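You operate a simulated robot arm through the tools that you are given. There is no shell and no other tool.

You are at the controls of a simulated robot arm. One attempt, no reset.

JOB
Swill the whisk and the ice scoop clean in the dip tub.
Fine: the tub holds fresh water; both end clean; lay the whisk back and the scoop on the return mat. Set down upright: whisk.

It is judged by the outcome, as a careful person would: the job done as asked, and still so three seconds after it is handed in. It fails if anything else is knocked over, pushed out of place, dropped, spilled or broken.

ROBOT AND FRAMES
A 7-joint arm with a two-finger parallel gripper on a trunk, on a base that moves. Base frame: it is fixed to the floor where the robot stands at the start and does not move with it; the origin is under the middle of the robot, x ahead of it, y to its left, z up. Units: m, degrees, N and s.
With the tool pointing down near the work surface it reaches from about 0.36 to 0.76 m from the robot's upright axis, wherever it stands. Its first joint turns from -143.0 to 143.0 degrees. Places, roughly: green dip tub [2.3, 2, 0.9]; ice scoop [2, 2.25, 1]; return mat [2, 2, 0.9]; whisk [2, 2.25, 1]. Payload 3 kg.
The tool frame sits at the grasp point between the pads (the TCP): z along the fingers, y along the line on which they close. The tips reach 0.03 m beyond it. The gripper opens to 0.094 m. The fingers are 0.028 m wide and 0.01 m thick; the gripper's body (0.05 by 0.096 m) begins 0.055 m behind the TCP.
Orientation is told as [roll, pitch, yaw] about the base's x, y, z axes, in that order, counted from this pose: with the fingers straight down and closing along the base's y, the tool's x points along the base's -x, its y along +y and its z along -z.

CONTROLS
- The arm moves only by the tool nudge_tool. Its argument "steps" is a list that holds one entry, the list of rows, each a list of 7 numbers: the turn, a rotation vector about the tool's x, y, z in units of 5 degrees (1.0 is 5 degrees), then the shift along the tool's x, y, z in units of 40 mm (1.0 is 40 mm), then the gripper command, from -1 (shut) to 1 (fully open), values between in proportion. In form: [[[rx, ry, rz, x, y, z, gripper], ...]]. A call has 1 to 20 rows; each row shifts and turns the commanded pose from where the row before left it, along the tool's axes as they then stand. A call with a number of a shift or a turn outside -1 to 1 is refused whole. Each row takes 0.2 s and may step no farther than 0.05 m and 8.6 degrees from the row before; otherwise, or with a gripper value out of range, the whole call is refused. Where a pose cannot be reached the arm comes as near as it can. A force on the tool above 40 N (or 10 N above the force at the start of the call, whichever is more), or a blocked arm, ends the call early, and 0.2 s more pass. The fingers move at their own pace (about 0.045 m/s each) and stop on an object; they squeeze with about 42 N. The grip force told is the motor's: it shows also when the fingers shut on nothing. Time passes only in rows, and 0.2 s behind the last, so rows that do not move let the fingers close. The reply holds the time, the measured pose of the TCP, the force on the tool along the base axes, the opening and the grip force, in the units named above and with some noise, with the torque about the TCP (base axes, N m) and any sound that the robot's microphone picked up.
- Cameras (640 x 400 px; columns grow to the right, rows downward): "scene" is now at [0.0624, 0.12, 1.7456]; the picture's right is [-0.23, -0.97, 0.00], its down [-0.56, 0.13, -0.82] and it looks along [0.80, -0.19, -0.58] (base axes); focal length 254 px, centre (320, 200). "wrist" rides on the gripper at [0.076, 0.014, -0.102] in the tool frame; the picture's right is [-0.18, 0.98, 0.00], its down [-0.75, -0.14, -0.64] and it looks along [-0.63, -0.12, 0.77] (tool axes); focal length 243 px, centre (320, 200). There is no depth. A picture from a camera that has moved, and an enlarged one, comes with that camera's place and axes in the base frame and with its lens.
- snapshot(camera): a new picture of that camera. No time passes.
- raise_lower(by): moves the trunk up (or, below 0, down) by that many m; the arm and the scene camera ride with it, the base frame stays. It gives what a move gives, with no picture.
- base_move(legs): drives the robot by 1 to 6 legs, each [ahead, left, turn to the left] in m, m and degrees, along the robot's own axes; the way and the turn of a leg run together, so that a leg with both is an arc; at most 1.5 m and 180 degrees a leg. The arm and the cameras ride along, it lands a little off, and it stops where it bumps. It gives what a move gives.
- head_to(pan, tilt): turns the head with the scene camera to pan (to the left, within 143 degrees either way) and tilt (down, from -29 to 69), counted from straight ahead of the robot. It gives what a move gives.
- inspect(camera, box): a new picture of the part [left, top, right, bottom] of that camera's present view, enlarged. No time passes.
- sign_off(): hands the job in; it is judged then, once.

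Nothing tells you exact positions but the pictures and the camera data. Unless the task says otherwise, let go and move clear before handing in.

The tools are called after "Request:" by a JSON object that holds its "op" and its "data". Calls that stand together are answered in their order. nudge_tool: Moves the arm, as the interface text tells. Its arguments: {"type":"object","properties":{"steps":{"type":"array","items":{"type":"array","items":{"type":"array","items":{"type":"number"}}}}},"required":["steps"]} The other tools are called the same way: raise_lower (by) moves the trunk up or down; base_move (legs) drives the base; head_to (pan, tilt) turns the head that bears the scene camera; snapshot (camera) takes a picture; inspect (camera, box) takes an enlarged picture of a part of a camera's view; sign_off () hands the job in.

At the start:

```text
t: 0.0
tcp_pos: [0.5681, 0.0257, 1.1956]
tcp_rot: [0.0, 0.1, 0.0]
wrist_force: [0.0, -0.3, -0.1]
moment: [0.0, 0.02, 0.02]
width: 0.0941
grip_force: 0.0
trunk travel left (down, up): [-0.175, 0.215]
robot x, y, heading: [0.0016, -0.0007, -0.2]
head pan, tilt (commanded): [-13.1, 35.0]
```

scene: 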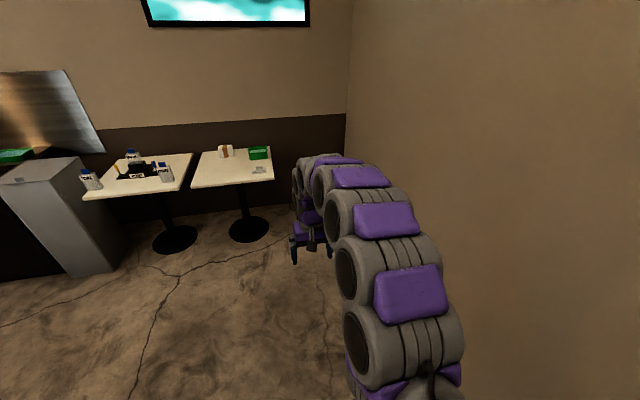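
wrist: 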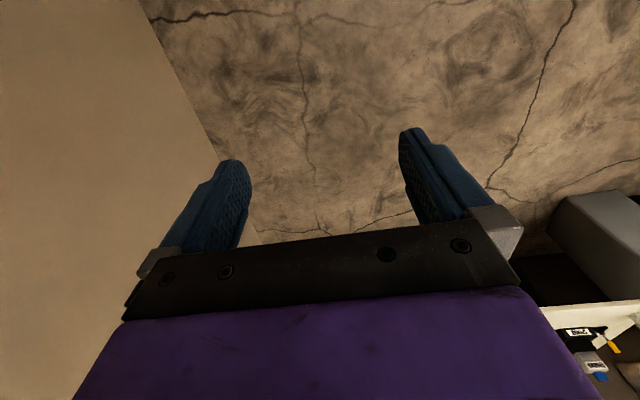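

I see a wall on the right, two tables ahead, and on the left a grey counter with a green tub at the picture's edge. The work area should be about 2 m ahead and 2 m to the left, so I will turn the head that way first.

Request:
{"op": "head_to", "data": {"pan": 42, "tilt": 20}}

```text
t: 1.2
tcp_pos: [0.5667, 0.0253, 1.196]
tcp_rot: [0.1, 0.0, 0.1]
wrist_force: [-0.1, 1.4, -0.8]
moment: [0.02, 0.01, 0.01]
width: 0.0942
grip_force: 0.0
trunk travel left (down, up): [-0.175, 0.215]
robot x, y, heading: [0.0003, -0.0035, 0.1]
head pan, tilt (commanded): [42.0, 20.0]
```

The head has turned to the left; I take a picture to find the tub and tools.

Request:
{"op": "snapshot", "data": {"camera": "scene"}}

Request:
{"op": "inspect", "data": {"camera": "scene", "box": [200, 120, 440, 270]}}

```text
taken
camera scene: at [0.0459, 0.2023, 1.7694], right [0.67, -0.74, 0.0], down [-0.26, -0.23, -0.94], along [0.7, 0.63, -0.34], focal length 254 px, centre (320, 200)
```

scene: 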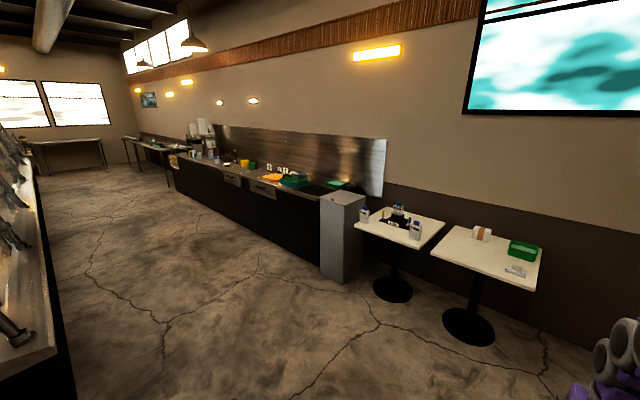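

```text
2.67 times, centred on (320, 195) of scene
camera zoom: at [0.0459, 0.2023, 1.7694], right [0.67, -0.74, 0.0], down [-0.26, -0.23, -0.94], along [0.7, 0.63, -0.34], focal length 677 px, centre (320, 213)
```

zoom: 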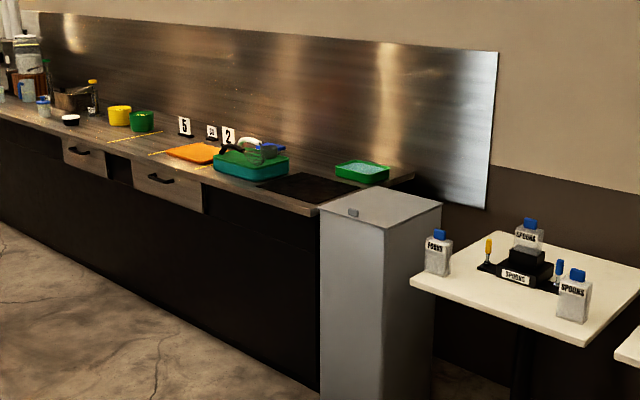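

The green tub with water stands at about (2.3, 2.0), the dark mat in front of it, and the teal caddy with the tools at about (2.0, 2.3) on the left counter, whose front edge is near x = 1.8. I will drive through the open aisle to stand before it and look closer.

Request:
{"op": "base_move", "data": {"legs": [[0.7, 0.9, 0], [0.3, 1.15, 0]]}}

Request:
{"op": "head_to", "data": {"pan": 0, "tilt": 40}}

Request:
{"op": "snapshot", "data": {"camera": "scene"}}

```text
t: 12.5
tcp_pos: [1.5571, 2.0391, 1.1957]
tcp_rot: [0.1, 0.0, 0.1]
wrist_force: [-0.4, -0.2, -0.4]
moment: [0.01, -0.01, -0.03]
width: 0.094
grip_force: 0.1
trunk travel left (down, up): [-0.175, 0.215]
robot x, y, heading: [0.9866, 2.0125, -0.0]
head pan, tilt (commanded): [42.0, 20.0]
```

```text
t: 13.6
tcp_pos: [1.555, 2.0394, 1.196]
tcp_rot: [0.0, -0.1, 0.0]
wrist_force: [-0.4, 1.4, 0.2]
moment: [0.02, 0.02, 0.01]
width: 0.094
grip_force: 0.1
trunk travel left (down, up): [-0.175, 0.215]
robot x, y, heading: [0.9941, 2.0126, 0.1]
head pan, tilt (commanded): [0.0, 40.0]
```

```text
taken
camera scene: at [1.0525, 2.1544, 1.7381], right [0.0, -1.0, 0.0], down [-0.64, 0.0, -0.76], along [0.76, 0.0, -0.64], focal length 254 px, centre (320, 200)
```

scene: 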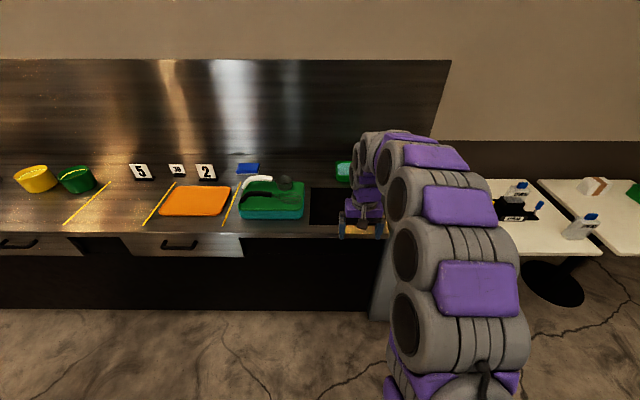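

The caddy with the tools is now straight ahead at picture (270,195), and the arm hides part of the mat and tub. I look closer at the caddy and around it.

Request:
{"op": "inspect", "data": {"camera": "scene", "box": [210, 140, 370, 240]}}

Request:
{"op": "inspect", "data": {"camera": "scene", "box": [0, 140, 240, 290]}}

Request:
{"op": "snapshot", "data": {"camera": "wrist"}}

```text
4.00 times, centred on (290, 190) of scene
camera zoom: at [1.0525, 2.1544, 1.7381], right [0.0, -1.0, 0.0], down [-0.64, 0.0, -0.76], along [0.76, 0.0, -0.64], focal length 1016 px, centre (440, 240)
```

zoom: 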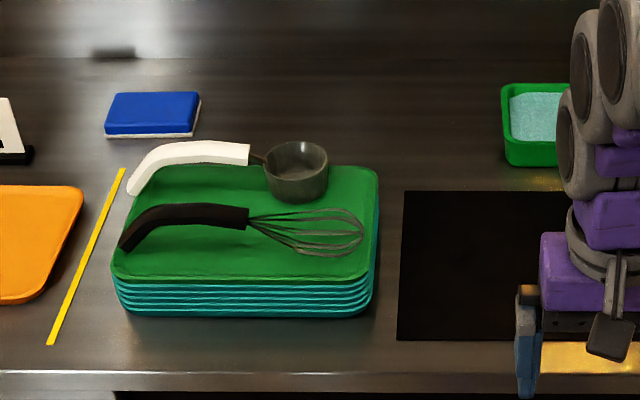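

```text
2.67 times, centred on (120, 215) of scene
camera zoom: at [1.0525, 2.1544, 1.7381], right [0.0, -1.0, 0.0], down [-0.64, 0.0, -0.76], along [0.76, 0.0, -0.64], focal length 677 px, centre (853, 160)
```

zoom: 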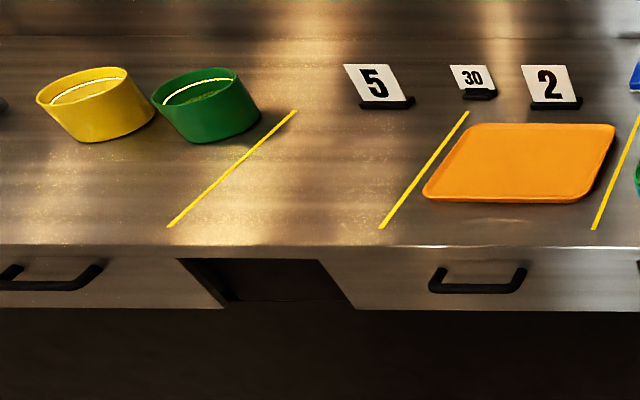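

```text
taken
camera wrist: at [1.478, 2.0535, 1.2982], right [0.18, 0.98, 0.0], down [0.75, -0.14, 0.64], along [0.63, -0.12, -0.77], focal length 243 px, centre (320, 200)
```

wrist: 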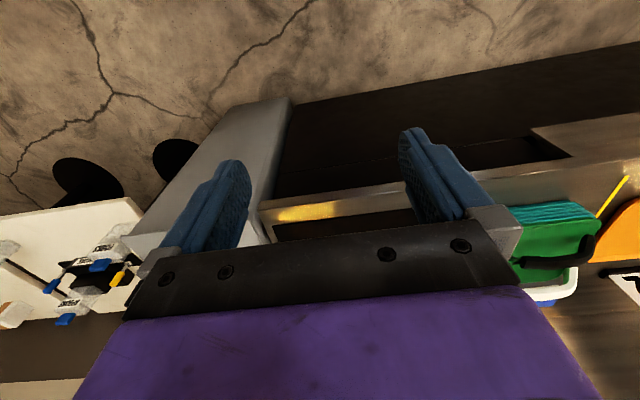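

Two tools lie on a stack of green trays: a whisk with a black handle and a scoop with a white handle, handles to the left; the tub is behind the mat at about (2.27, 2.0). I drive nearer and then look again.

Request:
{"op": "base_move", "data": {"legs": [[0.35, 0.1, 0]]}}

Request:
{"op": "head_to", "data": {"pan": 0, "tilt": 50}}

Request:
{"op": "snapshot", "data": {"camera": "scene"}}

Request:
{"op": "snapshot", "data": {"camera": "wrist"}}

```text
t: 15.9
tcp_pos: [1.912, 2.1358, 1.196]
tcp_rot: [0.0, -0.1, -0.1]
wrist_force: [0.2, 0.1, 0.2]
moment: [0.02, -0.02, -0.01]
width: 0.0941
grip_force: 0.2
trunk travel left (down, up): [-0.175, 0.215]
robot x, y, heading: [1.3485, 2.1129, -0.1]
head pan, tilt (commanded): [0.0, 40.0]
```

```text
t: 16.7
tcp_pos: [1.9087, 2.1375, 1.1969]
tcp_rot: [0.0, 0.0, 0.0]
wrist_force: [1.2, -0.6, 0.1]
moment: [0.04, -0.01, -0.02]
width: 0.094
grip_force: 0.0
trunk travel left (down, up): [-0.175, 0.215]
robot x, y, heading: [1.3431, 2.1135, 0.3]
head pan, tilt (commanded): [0.0, 50.0]
```

```text
taken
camera scene: at [1.3991, 2.253, 1.7239], right [0.0, -1.0, 0.0], down [-0.77, 0.0, -0.64], along [0.64, 0.0, -0.77], focal length 254 px, centre (320, 200)
```

scene: 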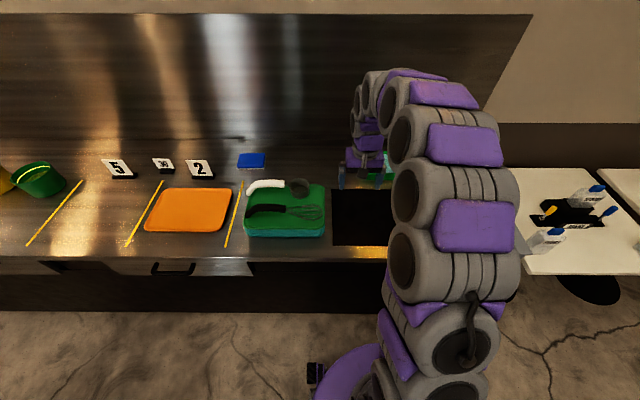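

```text
taken
camera wrist: at [1.8312, 2.1525, 1.2987], right [0.18, 0.98, 0.0], down [0.75, -0.14, 0.64], along [0.63, -0.12, -0.77], focal length 243 px, centre (320, 200)
```

wrist: 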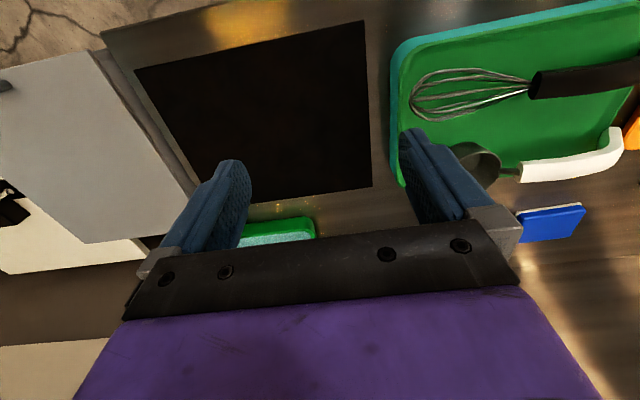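

The tray stack with both tools is at about (1.97, 2.3), the mat at about (2.0, 2.0), and the tub behind it is partly hidden. I zoom on both to see their shapes and soil.

Request:
{"op": "inspect", "data": {"camera": "scene", "box": [232, 160, 344, 240]}}

Request:
{"op": "inspect", "data": {"camera": "wrist", "box": [380, 0, 640, 260]}}

Request:
{"op": "inspect", "data": {"camera": "scene", "box": [330, 130, 410, 250]}}

```text
5.00 times, centred on (288, 200) of scene
camera zoom: at [1.3991, 2.253, 1.7239], right [0.0, -1.0, 0.0], down [-0.77, 0.0, -0.64], along [0.64, 0.0, -0.77], focal length 1270 px, centre (480, 200)
```

zoom: 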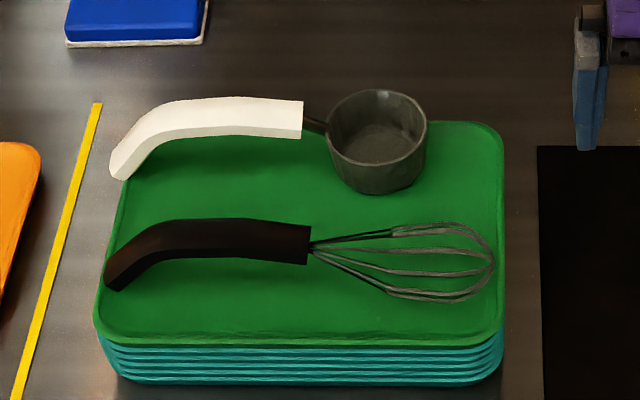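

```text
1.54 times, centred on (510, 130) of wrist
camera zoom: at [1.8312, 2.1525, 1.2987], right [0.18, 0.98, 0.0], down [0.75, -0.14, 0.64], along [0.63, -0.12, -0.77], focal length 373 px, centre (28, 308)
```

zoom: 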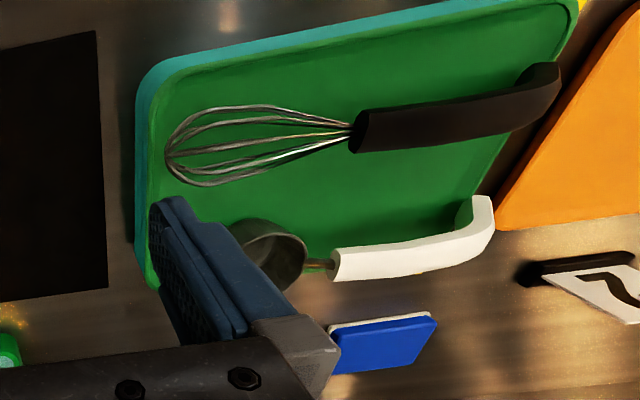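

```text
3.33 times, centred on (370, 190) of scene
camera zoom: at [1.3991, 2.253, 1.7239], right [0.0, -1.0, 0.0], down [-0.77, 0.0, -0.64], along [0.64, 0.0, -0.77], focal length 846 px, centre (153, 233)
```

zoom: 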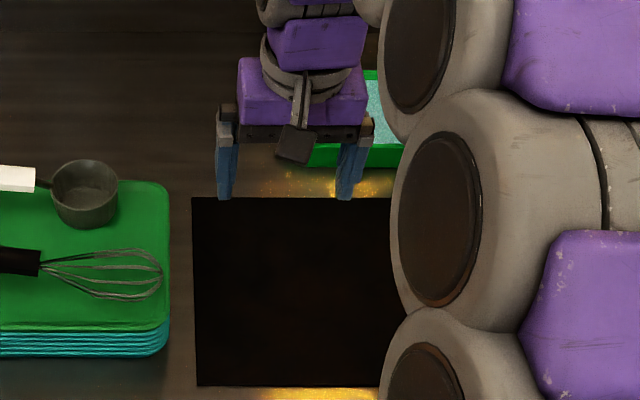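

The whisk lies along y from about y 2.24 (wires) to 2.52 (handle end) at x 1.95, and the scoop from 2.29 (cup) to 2.54 at x 2.06, handles raised a little above the top tray. I will look down at the base and counter front to judge how close I can stand.

Request:
{"op": "head_to", "data": {"pan": 0, "tilt": 69}}

Request:
{"op": "snapshot", "data": {"camera": "scene"}}

```text
t: 17.5
tcp_pos: [1.9093, 2.1388, 1.1976]
tcp_rot: [0.0, -0.1, 0.0]
wrist_force: [0.6, -1.2, -0.6]
moment: [0.02, 0.01, 0.02]
width: 0.094
grip_force: 0.0
trunk travel left (down, up): [-0.175, 0.215]
robot x, y, heading: [1.3495, 2.1121, 0.2]
head pan, tilt (commanded): [0.0, 68.8]
```

```text
taken
camera scene: at [1.3782, 2.2528, 1.702], right [0.0, -1.0, 0.0], down [-0.93, 0.0, -0.36], along [0.36, 0.0, -0.93], focal length 254 px, centre (320, 200)
```

scene: 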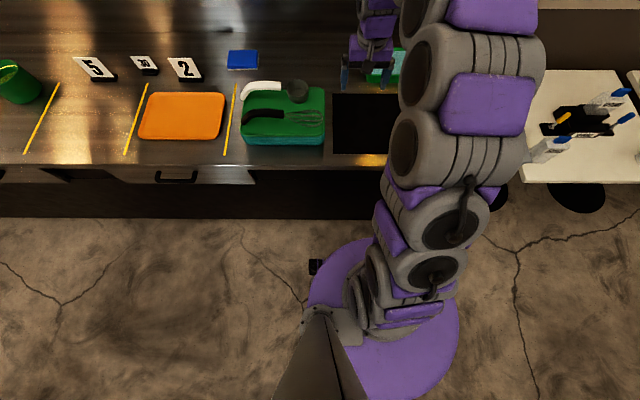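

The counter's kick board is at about x = 1.9 at the floor and the base front looks to be about 0.2–0.3 m ahead of the axis, so there is room to go about 0.17 m nearer. I drive ahead and a little left, and turn the head back up.

Request:
{"op": "base_move", "data": {"legs": [[0.15, 0.12, 0]]}}

Request:
{"op": "snapshot", "data": {"camera": "scene"}}

Request:
{"op": "snapshot", "data": {"camera": "wrist"}}

```text
t: 19.0
tcp_pos: [2.0584, 2.2554, 1.1966]
tcp_rot: [0.1, -0.1, 0.1]
wrist_force: [-0.4, -0.5, -0.7]
moment: [-0.02, 0.03, -0.03]
width: 0.0942
grip_force: 0.1
trunk travel left (down, up): [-0.175, 0.215]
robot x, y, heading: [1.4929, 2.2325, 0.3]
head pan, tilt (commanded): [0.0, 68.8]
```

```text
taken
camera scene: at [1.5274, 2.3668, 1.7022], right [0.0, -1.0, 0.0], down [-0.93, 0.0, -0.36], along [0.36, 0.0, -0.93], focal length 254 px, centre (320, 200)
```

scene: 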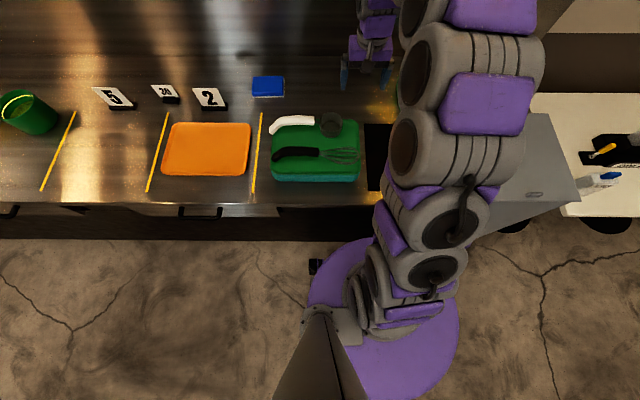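

```text
taken
camera wrist: at [1.9809, 2.2692, 1.298], right [0.18, 0.98, 0.0], down [0.75, -0.14, 0.64], along [0.63, -0.12, -0.77], focal length 243 px, centre (320, 200)
```

wrist: 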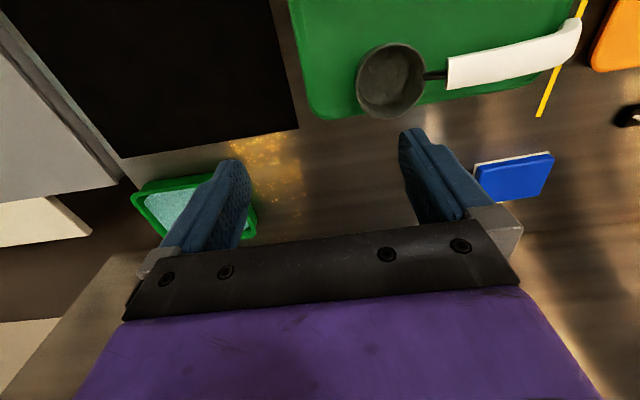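

The tub spans about x 2.18–2.34, y 1.89–2.07, just out of comfortable reach, and there is still some 0.2 m of floor ahead of the base. I move a little nearer and slightly right, then turn the gripper a quarter so that it closes across the handles.

Request:
{"op": "base_move", "data": {"legs": [[0.075, -0.03, 0]]}}

Request:
{"op": "nudge_tool", "data": {"steps": [[[0, 0, 1, 0.5, 0, 0, 1], [0, 0, 1, 0.5, 0, 0, 1], [0, 0, 1, 0, 0, 0, 1], [0, 0, 1, 0, 0, 0, 1], [0, 0, 1, 0, 0, 0, 1], [0, 0, 1, 0, 0, 0, 1], [0, 0, 1, 0, 0, 0, 1], [0, 0, 1, 0, 0, 0, 1], [0, 0, 1, 0, 0, 0, 1], [0, 0, 1, 0, 0, 0, 1], [0, 0, 1, 0, 0, 0, 1], [0, 0, 1, 0, 0, 0, 1], [0, 0, 1, 0, 0, 0, 1], [0, 0, 1, 0, 0, 0, 1], [0, 0, 1, 0, 0, 0, 1], [0, 0, 1, 0, 0, 0, 1], [0, 0, 1, 0, 0, 0, 1], [0, 0, 1, 0, 0, 0, 1]]]}}

Request:
{"op": "head_to", "data": {"pan": 0, "tilt": 55}}

Request:
{"op": "snapshot", "data": {"camera": "scene"}}

Request:
{"op": "snapshot", "data": {"camera": "wrist"}}

```text
t: 20.1
tcp_pos: [2.1327, 2.2517, 1.1953]
tcp_rot: [-0.9, -0.1, 0.2]
wrist_force: [0.0, -0.1, -0.1]
moment: [0.0, -0.01, 0.03]
width: 0.0938
grip_force: 0.0
trunk travel left (down, up): [-0.175, 0.215]
robot x, y, heading: [1.5691, 2.2059, -0.1]
head pan, tilt (commanded): [0.0, 68.8]
```

```text
t: 23.9
tcp_pos: [2.0884, 2.2338, 1.1983]
tcp_rot: [0.2, -0.1, -89.9]
wrist_force: [-0.1, 0.6, -0.9]
moment: [0.01, 0.01, 0.0]
width: 0.094
grip_force: 0.1
trunk travel left (down, up): [-0.175, 0.215]
robot x, y, heading: [1.5688, 2.2088, -0.1]
head pan, tilt (commanded): [0.0, 68.8]
```

```text
t: 24.7
tcp_pos: [2.089, 2.2354, 1.1984]
tcp_rot: [0.2, -0.1, -89.8]
wrist_force: [-0.6, 0.8, 0.3]
moment: [-0.01, 0.0, 0.02]
width: 0.0938
grip_force: 0.1
trunk travel left (down, up): [-0.175, 0.215]
robot x, y, heading: [1.5712, 2.2067, -0.1]
head pan, tilt (commanded): [0.0, 55.0]
```

```text
taken
camera scene: at [1.6167, 2.3459, 1.7173], right [0.0, -1.0, 0.0], down [-0.82, 0.0, -0.57], along [0.57, 0.0, -0.82], focal length 254 px, centre (320, 200)
```

scene: 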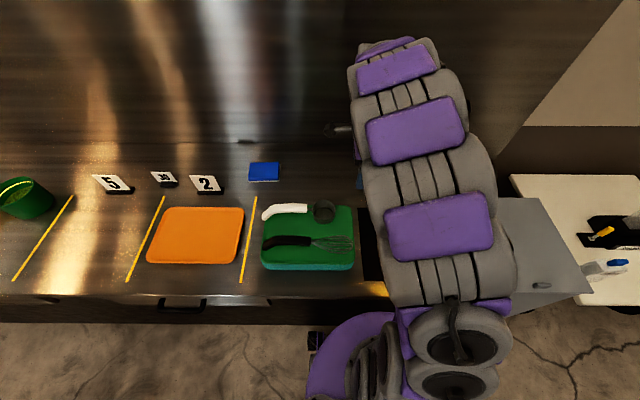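

```text
taken
camera wrist: at [2.1016, 2.3127, 1.2995], right [0.98, -0.18, 0.0], down [-0.14, -0.75, 0.64], along [-0.11, -0.63, -0.77], focal length 243 px, centre (320, 200)
```

wrist: 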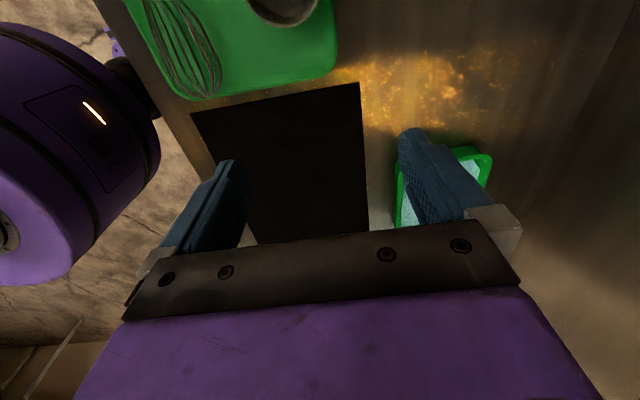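

The gripper is now turned to close along x, and the wrist camera looks toward the tools' heads. I move above the whisk handle at about (1.95, 2.43), staying high.

Request:
{"op": "nudge_tool", "data": {"steps": [[[0, 0, 0, 0.95, -0.69, 0, 1], [0, 0, 0, 0.95, -0.69, 0, 1], [0, 0, 0, 0.95, -0.69, 0, 1], [0, 0, 0, 0.95, -0.69, 0, 1], [0, 0, 0, 0.95, -0.69, 0, 1], [0, 0, 0, 0, 0, 0.75, 1], [0, 0, 0, 0, 0, 0.75, 1]]]}}

Request:
{"op": "snapshot", "data": {"camera": "scene"}}

Request:
{"op": "snapshot", "data": {"camera": "wrist"}}

```text
t: 26.3
tcp_pos: [1.951, 2.4261, 1.1348]
tcp_rot: [0.1, -0.2, -89.7]
wrist_force: [0.6, -0.6, -0.5]
moment: [-0.01, 0.03, 0.01]
width: 0.0942
grip_force: 0.1
trunk travel left (down, up): [-0.175, 0.215]
robot x, y, heading: [1.5685, 2.204, 0.0]
head pan, tilt (commanded): [0.0, 55.0]
```

```text
taken
camera scene: at [1.6159, 2.3479, 1.7172], right [0.0, -1.0, 0.0], down [-0.82, 0.0, -0.57], along [0.57, 0.0, -0.82], focal length 254 px, centre (320, 200)
```

scene: 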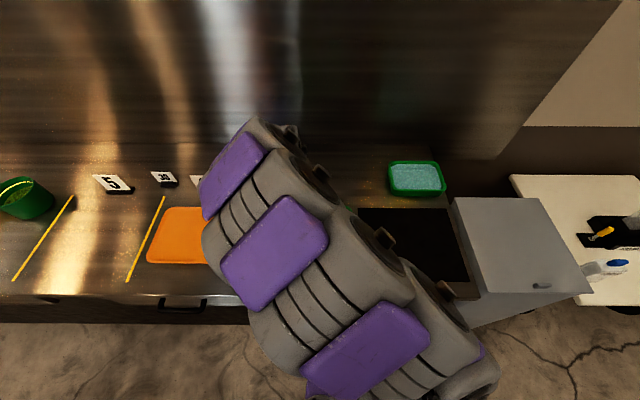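

```text
taken
camera wrist: at [1.9643, 2.5033, 1.2362], right [0.98, -0.18, 0.0], down [-0.14, -0.75, 0.64], along [-0.12, -0.63, -0.76], focal length 243 px, centre (320, 200)
```

wrist: 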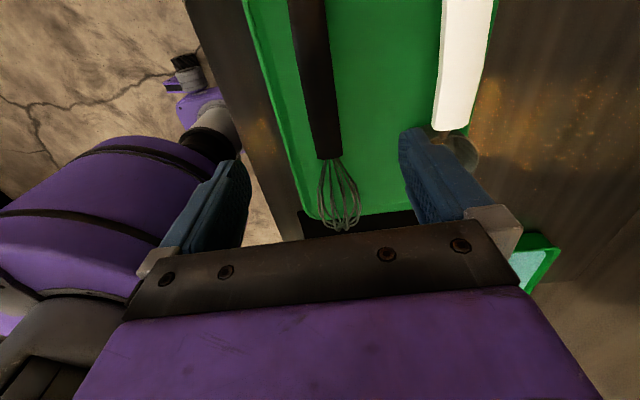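

The whisk handle runs between the fingers in the wrist view, slightly left of centre, and the scene camera now sees the tub and the mat freely. I zoom on both views to measure.

Request:
{"op": "inspect", "data": {"camera": "scene", "box": [340, 145, 484, 235]}}

Request:
{"op": "inspect", "data": {"camera": "wrist", "box": [220, 0, 540, 250]}}

```text
4.44 times, centred on (412, 190) of scene
camera zoom: at [1.6159, 2.3479, 1.7172], right [0.0, -1.0, 0.0], down [-0.82, 0.0, -0.57], along [0.57, 0.0, -0.82], focal length 1128 px, centre (-89, 244)
```

zoom: 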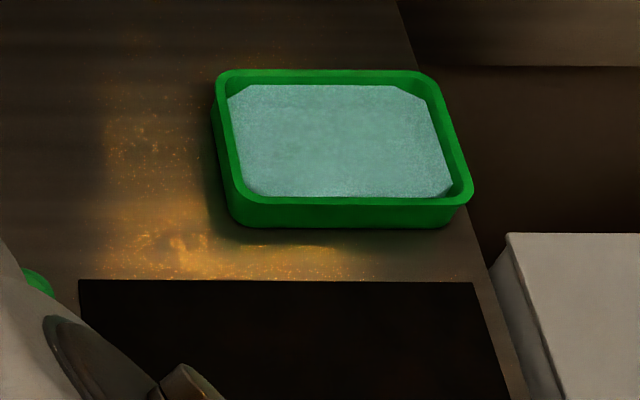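

```text
1.60 times, centred on (380, 125) of wrist
camera zoom: at [1.9643, 2.5033, 1.2362], right [0.98, -0.18, 0.0], down [-0.14, -0.75, 0.64], along [-0.12, -0.63, -0.76], focal length 388 px, centre (224, 320)
```

zoom: 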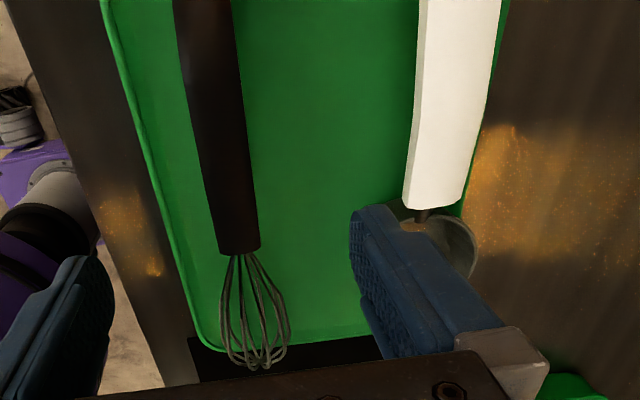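

The tub is a shallow tray, x 2.19–2.345, y 1.87–2.06, rim near z 0.94, with water almost up to the rim. The whisk handle's straight part is at about (1.949, 2.405, z ≈ 1.005); I shift a little and descend partway to check alignment.

Request:
{"op": "nudge_tool", "data": {"steps": [[[0, 0, 0, -0.5, -0.03, 0, 1], [0, 0, 0, 0, 0, 0.8, 1], [0, 0, 0, 0, 0, 0.8, 1], [0, 0, 0, 0, 0, 0, 1]]]}}

Request:
{"op": "snapshot", "data": {"camera": "wrist"}}

Request:
{"op": "snapshot", "data": {"camera": "scene"}}

```text
t: 27.3
tcp_pos: [1.9493, 2.4047, 1.072]
tcp_rot: [0.2, -0.1, -89.9]
wrist_force: [-0.7, -0.7, -0.5]
moment: [-0.01, 0.0, 0.03]
width: 0.094
grip_force: 0.1
trunk travel left (down, up): [-0.175, 0.215]
robot x, y, heading: [1.5689, 2.2045, -0.0]
head pan, tilt (commanded): [0.0, 55.0]
```

```text
taken
camera wrist: at [1.9619, 2.4808, 1.173], right [0.98, -0.18, 0.0], down [-0.14, -0.75, 0.64], along [-0.11, -0.63, -0.77], focal length 243 px, centre (320, 200)
```

wrist: 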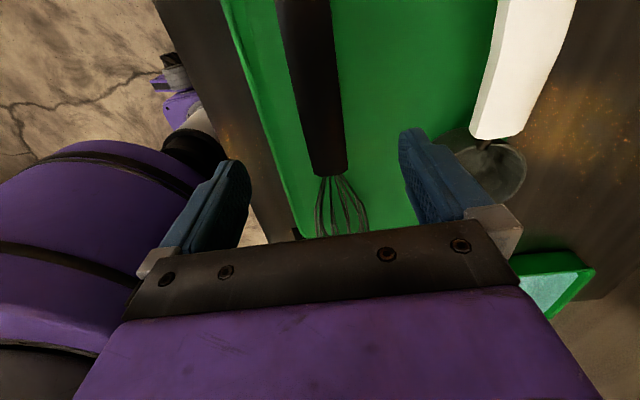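

```text
taken
camera scene: at [1.6155, 2.3486, 1.7172], right [0.0, -1.0, 0.0], down [-0.82, 0.0, -0.57], along [0.57, 0.0, -0.82], focal length 254 px, centre (320, 200)
```

scene: 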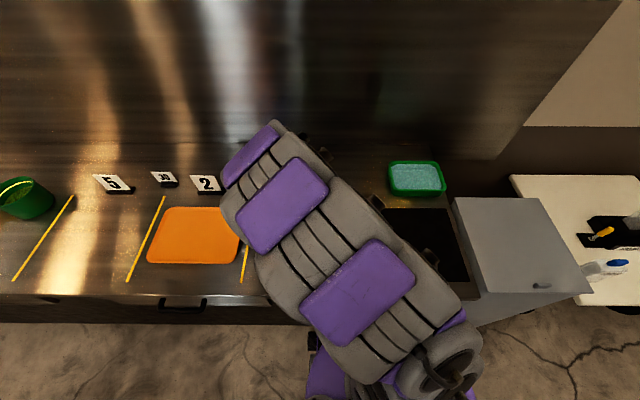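

The handle is centred between the fingers (x ≈ 1.948, top at z ≈ 1.01). I descend to z ≈ 0.998, leaving the tips clear of the tray, and close.

Request:
{"op": "nudge_tool", "data": {"steps": [[[0, 0, 0, 0, 0, 0.7, 1], [0, 0, 0, 0, 0, 0.6, 1], [0, 0, 0, 0, 0, 0.5, 1], [0, 0, 0, 0, 0, 0, 1]]]}}

Request:
{"op": "snapshot", "data": {"camera": "wrist"}}

```text
t: 28.3
tcp_pos: [1.9502, 2.4026, 0.9992]
tcp_rot: [0.2, -0.2, -89.8]
wrist_force: [0.7, 1.5, 0.7]
moment: [-0.03, 0.01, -0.02]
width: 0.0941
grip_force: 0.0
trunk travel left (down, up): [-0.175, 0.215]
robot x, y, heading: [1.5707, 2.2041, -0.1]
head pan, tilt (commanded): [0.0, 55.0]
```

```text
taken
camera wrist: at [1.9637, 2.4798, 1.1009], right [0.98, -0.18, 0.0], down [-0.14, -0.75, 0.64], along [-0.11, -0.63, -0.76], focal length 243 px, centre (320, 200)
```

wrist: 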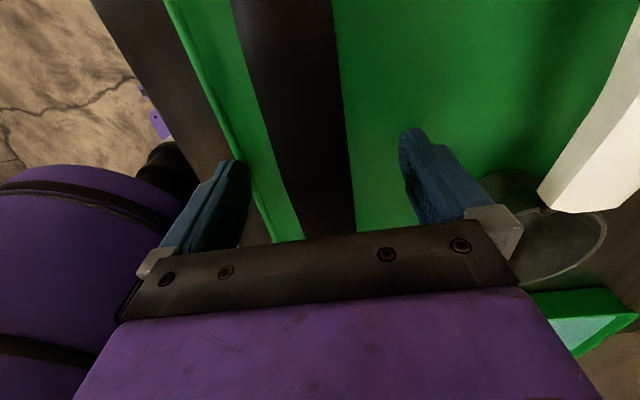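

The handle sits between the fingers with nothing else in the way. I close the gripper on it.

Request:
{"op": "nudge_tool", "data": {"steps": [[[0, 0, 0, 0, 0, 0, -1], [0, 0, 0, 0, 0, 0, -1], [0, 0, 0, 0, 0, 0, -1], [0, 0, 0, 0, 0, 0, -1], [0, 0, 0, 0, 0, 0, -1], [0, 0, 0, 0, 0, 0, -1]]]}}

Request:
{"op": "snapshot", "data": {"camera": "wrist"}}

```text
t: 29.7
tcp_pos: [1.9525, 2.4038, 0.9983]
tcp_rot: [0.2, -0.2, -89.8]
wrist_force: [-1.8, 0.0, 0.3]
moment: [-0.02, 0.03, -0.04]
width: 0.0318
grip_force: 41.8
trunk travel left (down, up): [-0.175, 0.215]
robot x, y, heading: [1.5675, 2.2069, -0.1]
head pan, tilt (commanded): [0.0, 55.0]
```

```text
taken
camera wrist: at [1.964, 2.4798, 1.101], right [0.98, -0.18, 0.0], down [-0.14, -0.75, 0.64], along [-0.11, -0.63, -0.76], focal length 243 px, centre (320, 200)
```

wrist: 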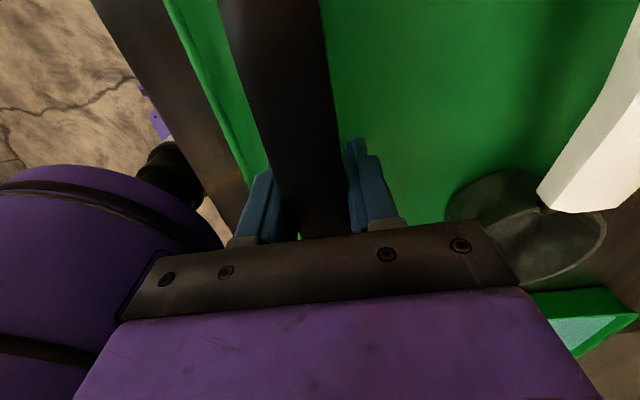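

The whisk is gripped (width 0.032, at TCP about (1.951, 2.404, 0.998), which I keep as its return pose). I lift it straight up.

Request:
{"op": "nudge_tool", "data": {"steps": [[[0, 0, 0, 0, 0, -0.3, -1], [0, 0, 0, 0, 0, -0.6, -1], [0, 0, 0, 0, 0, -0.8, -1], [0, 0, 0, 0, 0, -0.8, -1], [0, 0, 0, 0, 0, -0.5, -1], [0, 0, 0, 0, 0, 0, -1]]]}}

Request:
{"op": "snapshot", "data": {"camera": "wrist"}}

Request:
{"op": "snapshot", "data": {"camera": "scene"}}

```text
t: 31.1
tcp_pos: [1.9506, 2.4038, 1.1206]
tcp_rot: [0.2, 0.0, -89.8]
wrist_force: [0.2, -0.6, -1.1]
moment: [0.09, -0.04, 0.0]
width: 0.0317
grip_force: 41.6
trunk travel left (down, up): [-0.175, 0.215]
robot x, y, heading: [1.566, 2.2037, -0.2]
head pan, tilt (commanded): [0.0, 55.0]
```

```text
taken
camera wrist: at [1.9627, 2.4807, 1.2224], right [0.98, -0.18, 0.0], down [-0.14, -0.75, 0.64], along [-0.11, -0.63, -0.76], focal length 243 px, centre (320, 200)
```

wrist: 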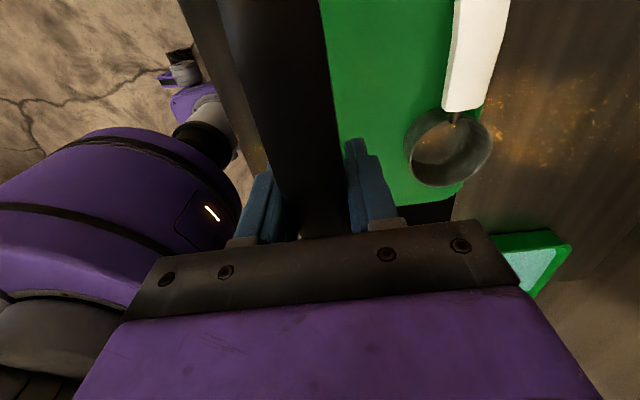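

```text
taken
camera scene: at [1.6159, 2.3476, 1.7172], right [0.0, -1.0, 0.0], down [-0.82, 0.0, -0.57], along [0.57, 0.0, -0.82], focal length 254 px, centre (320, 200)
```

scene: 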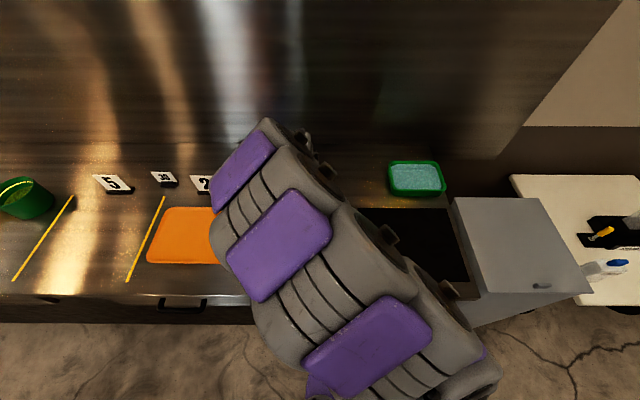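

The whisk is up and clear; the tub's centre is at about (2.275, 1.965). I carry it over at this height to TCP about (2.275, 2.15), then tip the wires down 30°.

Request:
{"op": "nudge_tool", "data": {"steps": [[[0, 0, 0, -0.3, 0.4, 0, -1], [0, 0, 0, -0.6, 0.8, 0, -1], [0, 0, 0, -0.6, 0.8, 0, -1], [0, 0, 0, -0.6, 0.8, 0, -1], [0, 0, 0, -0.6, 0.8, 0, -1], [0, 0, 0, -0.6, 0.8, 0, -1], [0, 0, 0, -0.6, 0.8, 0, -1], [0, 0, 0, -0.6, 0.8, 0, -1], [0, 0, 0, -0.6, 0.8, 0, -1], [0, 0, 0, -0.6, 0.8, 0, -1], [0, 0, 0, -0.5, 0.5, 0, -1], [0, 0, 0, 0, 0, 0, -1]]]}}

Request:
{"op": "snapshot", "data": {"camera": "wrist"}}

Request:
{"op": "snapshot", "data": {"camera": "scene"}}

```text
t: 33.7
tcp_pos: [2.273, 2.158, 1.1261]
tcp_rot: [0.2, -0.1, -89.7]
wrist_force: [0.3, -0.4, -0.4]
moment: [0.07, 0.0, 0.03]
width: 0.0314
grip_force: 42.0
trunk travel left (down, up): [-0.175, 0.215]
robot x, y, heading: [1.5683, 2.2043, -0.1]
head pan, tilt (commanded): [0.0, 55.0]
```

```text
taken
camera wrist: at [2.2856, 2.2339, 1.2275], right [0.98, -0.18, 0.0], down [-0.14, -0.75, 0.64], along [-0.11, -0.63, -0.77], focal length 243 px, centre (320, 200)
```

wrist: 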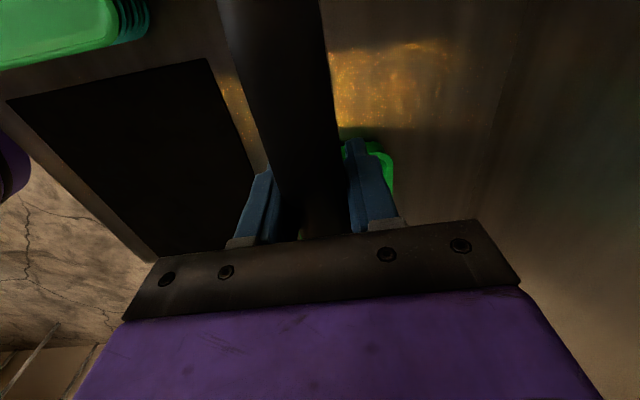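

```text
taken
camera scene: at [1.6183, 2.3443, 1.7175], right [0.0, -1.0, 0.0], down [-0.82, 0.0, -0.57], along [0.57, 0.0, -0.82], focal length 254 px, centre (320, 200)
```

scene: 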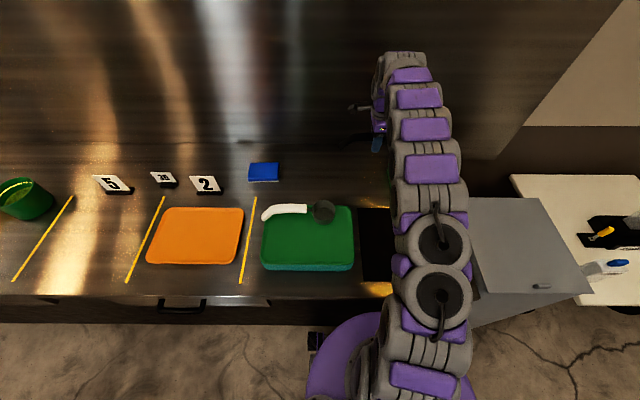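

The arm now hides the tub from the scene camera, so before dipping I back off a little to where the wrist camera sees the whole tub past the closed fingers, to measure its rim and water level.

Request:
{"op": "nudge_tool", "data": {"steps": [[[0, 0, 0, 0.13, -0.88, -0.31, -1], [0, 0, 0, 0.13, -0.88, -0.31, -1], [0, 0, 0, 0.13, -0.88, -0.31, -1], [0, 0, 0, 0.13, -0.88, -0.31, -1], [0, 0, 0, 0.13, -0.88, -0.31, -1], [0, 0, 0, 0.13, -0.88, -0.31, -1], [0, 0, 0, 0, 0, 0, -1]]]}}

Request:
{"op": "snapshot", "data": {"camera": "wrist"}}

Request:
{"op": "inspect", "data": {"camera": "wrist", "box": [340, 80, 580, 240]}}

```text
t: 35.3
tcp_pos: [2.0644, 2.1873, 1.1956]
tcp_rot: [0.2, -0.2, -89.9]
wrist_force: [0.0, -0.2, -1.0]
moment: [0.1, -0.01, 0.0]
width: 0.0315
grip_force: 42.0
trunk travel left (down, up): [-0.175, 0.215]
robot x, y, heading: [1.5693, 2.2063, 0.1]
head pan, tilt (commanded): [0.0, 55.0]
```

```text
taken
camera wrist: at [2.0756, 2.264, 1.2966], right [0.98, -0.18, 0.0], down [-0.14, -0.75, 0.64], along [-0.11, -0.63, -0.76], focal length 243 px, centre (320, 200)
```

wrist: 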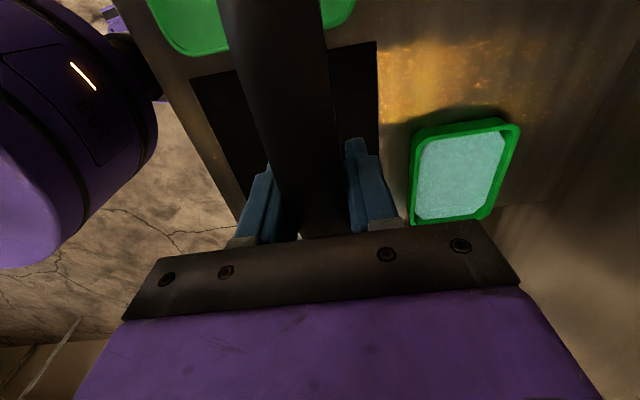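

```text
2.50 times, centred on (460, 160) of wrist
camera zoom: at [2.0756, 2.264, 1.2966], right [0.98, -0.18, 0.0], down [-0.14, -0.75, 0.64], along [-0.11, -0.63, -0.76], focal length 606 px, centre (-30, 300)
```

zoom: 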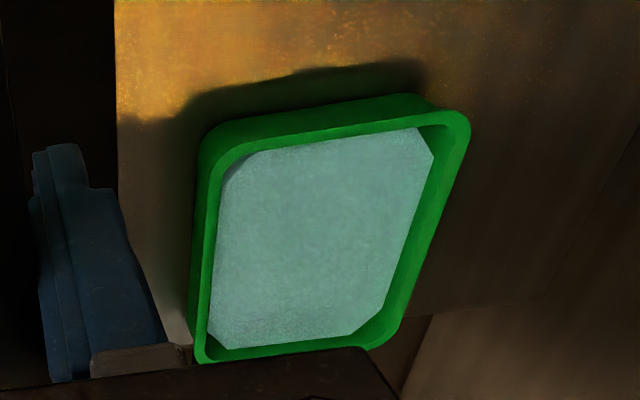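

The tub's inside measures about x 2.207–2.338, y 1.873–2.048, rim z ≈ 0.937, water a little below. I carry the whisk over it again and tip the wire end down by 30°, still well above the rim.

Request:
{"op": "nudge_tool", "data": {"steps": [[[0, 0, 0, -0.36, 0.87, 0.15, -1], [0, 0, 0, -0.36, 0.87, 0.15, -1], [0, 0, 0, -0.36, 0.87, 0.15, -1], [0, 0, 0, -0.36, 0.87, 0.15, -1], [0, 0, 0, -0.36, 0.87, 0.15, -1], [0, 0, 0, -0.36, 0.86, 0.15, -1], [0, 1, 0, 0, 0, 0, -1], [0, 1, 0, 0, 0, 0, -1], [0, 1, 0, 0, 0, 0, -1], [0, 1, 0, 0, 0, 0, -1], [0, 1, 0, 0, 0, 0, -1], [0, 1, 0, 0, 0, 0, -1], [0, 0, 0, 0, 0, 0, -1]]]}}

Request:
{"op": "snapshot", "data": {"camera": "wrist"}}

Request:
{"op": "snapshot", "data": {"camera": "scene"}}

```text
t: 38.1
tcp_pos: [2.2726, 2.102, 1.1609]
tcp_rot: [0.2, 29.8, -89.8]
wrist_force: [-0.1, -0.1, -0.8]
moment: [0.01, 0.0, -0.02]
width: 0.0316
grip_force: 42.1
trunk travel left (down, up): [-0.175, 0.215]
robot x, y, heading: [1.57, 2.2055, 0.1]
head pan, tilt (commanded): [0.0, 55.0]
```

```text
taken
camera wrist: at [2.285, 2.1167, 1.2876], right [0.98, -0.16, -0.09], down [-0.14, -0.97, 0.18], along [-0.11, -0.16, -0.98], focal length 243 px, centre (320, 200)
```

wrist: 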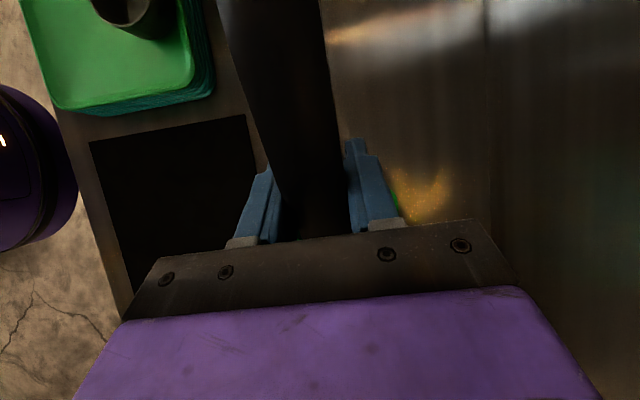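

```text
taken
camera scene: at [1.6189, 2.3421, 1.7176], right [0.0, -1.0, 0.0], down [-0.82, 0.0, -0.57], along [0.57, 0.0, -0.82], focal length 254 px, centre (320, 200)
```

scene: 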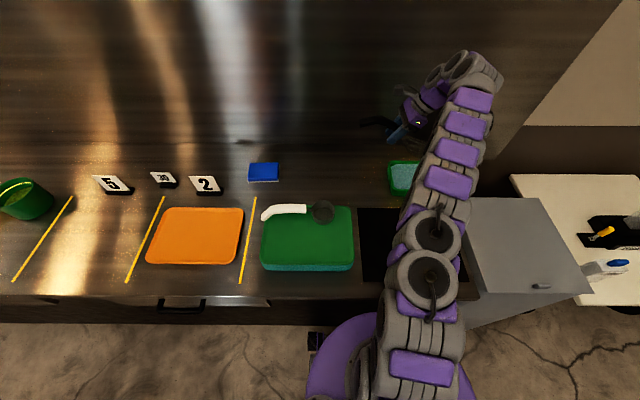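

The gripper is tilted and the scene camera now sees part of the tub beneath it. I lower the whisk slowly until the wire tip is just at rim height.

Request:
{"op": "nudge_tool", "data": {"steps": [[[0, 0, 0, -0.53, 0, 0.5, -1], [0, 0, 0, -0.53, 0, 0.5, -1], [0, 0, 0, -0.53, 0, 0.5, -1], [0, 0, 0, -0.53, 0, 0.5, -1], [0, 0, 0, -0.53, 0, 0.5, -1], [0, 0, 0, 0, 0, 0, -1]]]}}

Request:
{"op": "inspect", "data": {"camera": "scene", "box": [340, 80, 500, 220]}}

Request:
{"op": "snapshot", "data": {"camera": "wrist"}}

```text
t: 39.5
tcp_pos: [2.2745, 2.0587, 1.0228]
tcp_rot: [0.2, 29.9, -89.7]
wrist_force: [0.3, 0.4, 0.2]
moment: [0.02, 0.01, 0.03]
width: 0.0319
grip_force: 42.2
trunk travel left (down, up): [-0.175, 0.215]
robot x, y, heading: [1.5682, 2.2064, 0.2]
head pan, tilt (commanded): [0.0, 55.0]
```

```text
2.86 times, centred on (420, 150) of scene
camera zoom: at [1.6187, 2.3422, 1.7176], right [0.0, -1.0, 0.0], down [-0.82, 0.0, -0.57], along [0.57, 0.0, -0.82], focal length 726 px, centre (34, 343)
```

zoom: 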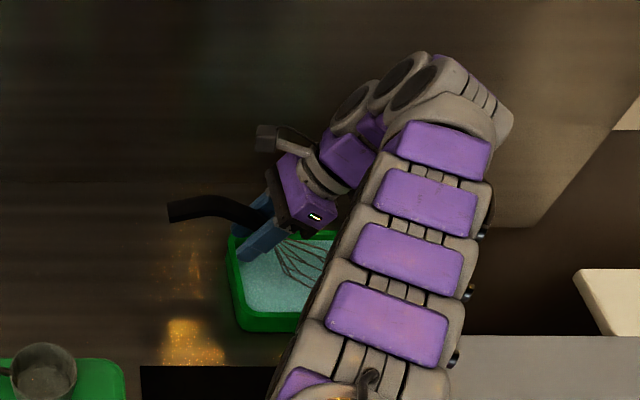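

```text
taken
camera wrist: at [2.2868, 2.0734, 1.1496], right [0.98, -0.16, -0.09], down [-0.14, -0.97, 0.18], along [-0.11, -0.17, -0.98], focal length 243 px, centre (320, 200)
```

wrist: 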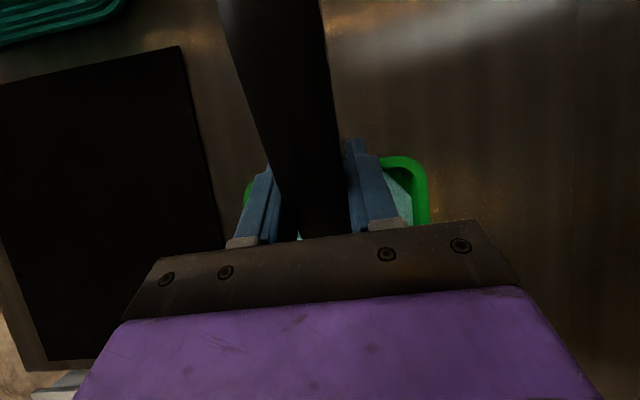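

The wires are right over the water, clear of the rims. I lower in small steps to immerse them, watching the force.

Request:
{"op": "nudge_tool", "data": {"steps": [[[0, 0, 0, -0.0625, 0, 0.108, -1], [0, 0, 0, -0.0625, 0, 0.108, -1], [0, 0, 0, -0.0625, 0, 0.108, -1], [0, 0, 0, -0.0625, 0, 0.108, -1], [0, 0, 0, 0, 0, 0, -1]]]}}

Request:
{"op": "inspect", "data": {"camera": "scene", "box": [380, 110, 460, 180]}}

```text
t: 40.7
tcp_pos: [2.2735, 2.0586, 1.002]
tcp_rot: [0.4, 29.9, -89.7]
wrist_force: [1.1, 0.1, 4.8]
moment: [-0.52, -0.04, 0.1]
width: 0.0316
grip_force: 42.5
trunk travel left (down, up): [-0.175, 0.215]
robot x, y, heading: [1.5683, 2.2051, 0.5]
head pan, tilt (commanded): [0.0, 55.0]
```

```text
5.71 times, centred on (420, 145) of scene
camera zoom: at [1.6181, 2.3427, 1.7176], right [0.0, -1.0, 0.0], down [-0.82, 0.0, -0.57], along [0.57, 0.0, -0.82], focal length 1451 px, centre (-251, 514)
```

zoom: 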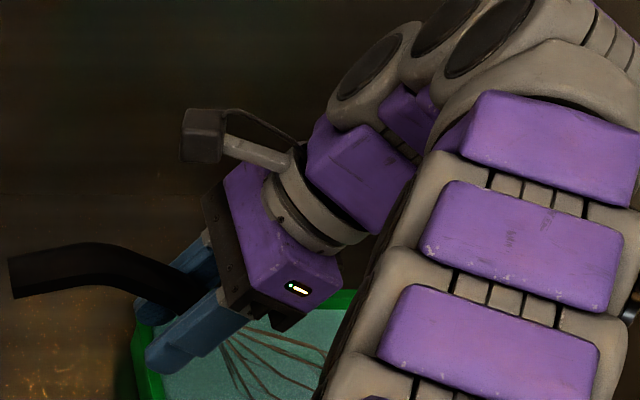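

A light upward force (4.8 N) says the wires touch the tub's floor, so they are in the water. I raise 4 mm and check the contact is gone before stirring.

Request:
{"op": "nudge_tool", "data": {"steps": [[[0, 0, 0, 0.05, 0, -0.087, -1], [0, 0, 0, 0, 0, 0, -1]]]}}

```text
t: 41.3
tcp_pos: [2.2724, 2.061, 1.0067]
tcp_rot: [0.2, 29.9, -89.8]
wrist_force: [-0.1, -0.2, -0.4]
moment: [0.01, 0.03, -0.02]
width: 0.0314
grip_force: 41.9
trunk travel left (down, up): [-0.175, 0.215]
robot x, y, heading: [1.5706, 2.2088, 0.4]
head pan, tilt (commanded): [0.0, 55.0]
```

Contact is gone at z 1.0067 with the wires still immersed. I stir gently side to side, staying about 1.5 cm off the walls.

Request:
{"op": "nudge_tool", "data": {"steps": [[[0, 0, 0, 0, 0.5, 0, -1], [0, 0, 0, 0, -0.5, 0, -1], [0, 0, 0, 0, -0.5, 0, -1], [0, 0, 0, 0, 0.5, 0, -1], [0, 0, 0, 0, 0.5, 0, -1], [0, 0, 0, 0, -0.5, 0, -1], [0, 0, 0, 0, -0.5, 0, -1], [0, 0, 0, 0, 0.5, 0, -1], [0, 0, 0, 0, 0.5, 0, -1], [0, 0, 0, 0, -0.5, 0, -1], [0, 0, 0, 0, -0.5, 0, -1], [0, 0, 0, 0, 0.5, 0, -1], [0, 0, 0, 0, 0.5, 0, -1], [0, 0, 0, 0, -0.5, 0, -1], [0, 0, 0, 0, -0.5, 0, -1], [0, 0, 0, 0, 0.5, 0, -1], [0, 0, 0, 0, 0, 0, -1]]]}}

Request:
{"op": "inspect", "data": {"camera": "scene", "box": [370, 100, 470, 200]}}

```text
t: 44.9
tcp_pos: [2.2521, 2.0599, 1.0038]
tcp_rot: [0.3, 30.1, -89.7]
wrist_force: [-0.8, -0.5, -1.0]
moment: [0.04, 0.01, 0.03]
width: 0.0317
grip_force: 42.5
out of reach, approached as far as the arm can: row 1, 9
trunk travel left (down, up): [-0.175, 0.215]
robot x, y, heading: [1.571, 2.2035, -0.1]
head pan, tilt (commanded): [0.0, 55.0]
```

```text
4.00 times, centred on (420, 150) of scene
camera zoom: at [1.618, 2.3418, 1.7176], right [0.0, -1.0, 0.0], down [-0.82, 0.0, -0.57], along [0.57, 0.0, -0.82], focal length 1016 px, centre (-80, 400)
```

zoom: 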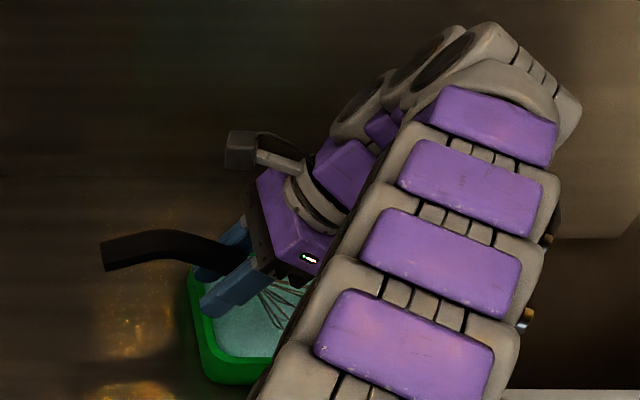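

The stirring ran at the far edge of my reach in x, so I keep x between 2.245 and 2.275 now. I stir lengthwise and side to side, and roll the whisk a little so its other sides get wet too.

Request:
{"op": "nudge_tool", "data": {"steps": [[[0, 0, 0, 0.04, 0, -0.065, -1], [0, 0, 0, 0.43, 0, 0.25, -1], [0, 0, 0, -0.43, 0, -0.25, -1], [0, 0, 0, -0.43, 0, -0.25, -1], [0, 0, 0, 0.43, 0, 0.25, -1], [0, 0, 0, 0.43, 0, 0.25, -1], [0, 0, 0, -0.43, 0, -0.25, -1], [0, 0, 0, -0.43, 0, -0.25, -1], [0, 0, 0, 0.43, 0, 0.25, -1], [0, 0, 0, 0, 0.4, 0, -1], [0, 0, 0, 0, -0.4, 0, -1], [0, 0, 0, 0, 0.4, 0, -1], [0, 0, 0, 0, -0.4, 0, -1], [0, 0, 0, 0, 0.4, 0, -1], [0, 0, 0, 0, -0.4, 0, -1], [0, 0, 0, 0, 0.4, 0, -1], [0, 0, 0, 0, -0.4, 0, -1], [0, 0, 0, 0, 0.2, 0, -1], [0, 0, 0, 0, 0, 0, -1]]]}}

```text
t: 48.9
tcp_pos: [2.2608, 2.0636, 1.0069]
tcp_rot: [0.2, 29.9, -89.7]
wrist_force: [0.4, -0.1, -0.6]
moment: [0.02, -0.04, 0.02]
width: 0.0316
grip_force: 42.3
trunk travel left (down, up): [-0.175, 0.215]
robot x, y, heading: [1.5654, 2.2062, 0.1]
head pan, tilt (commanded): [0.0, 55.0]
```

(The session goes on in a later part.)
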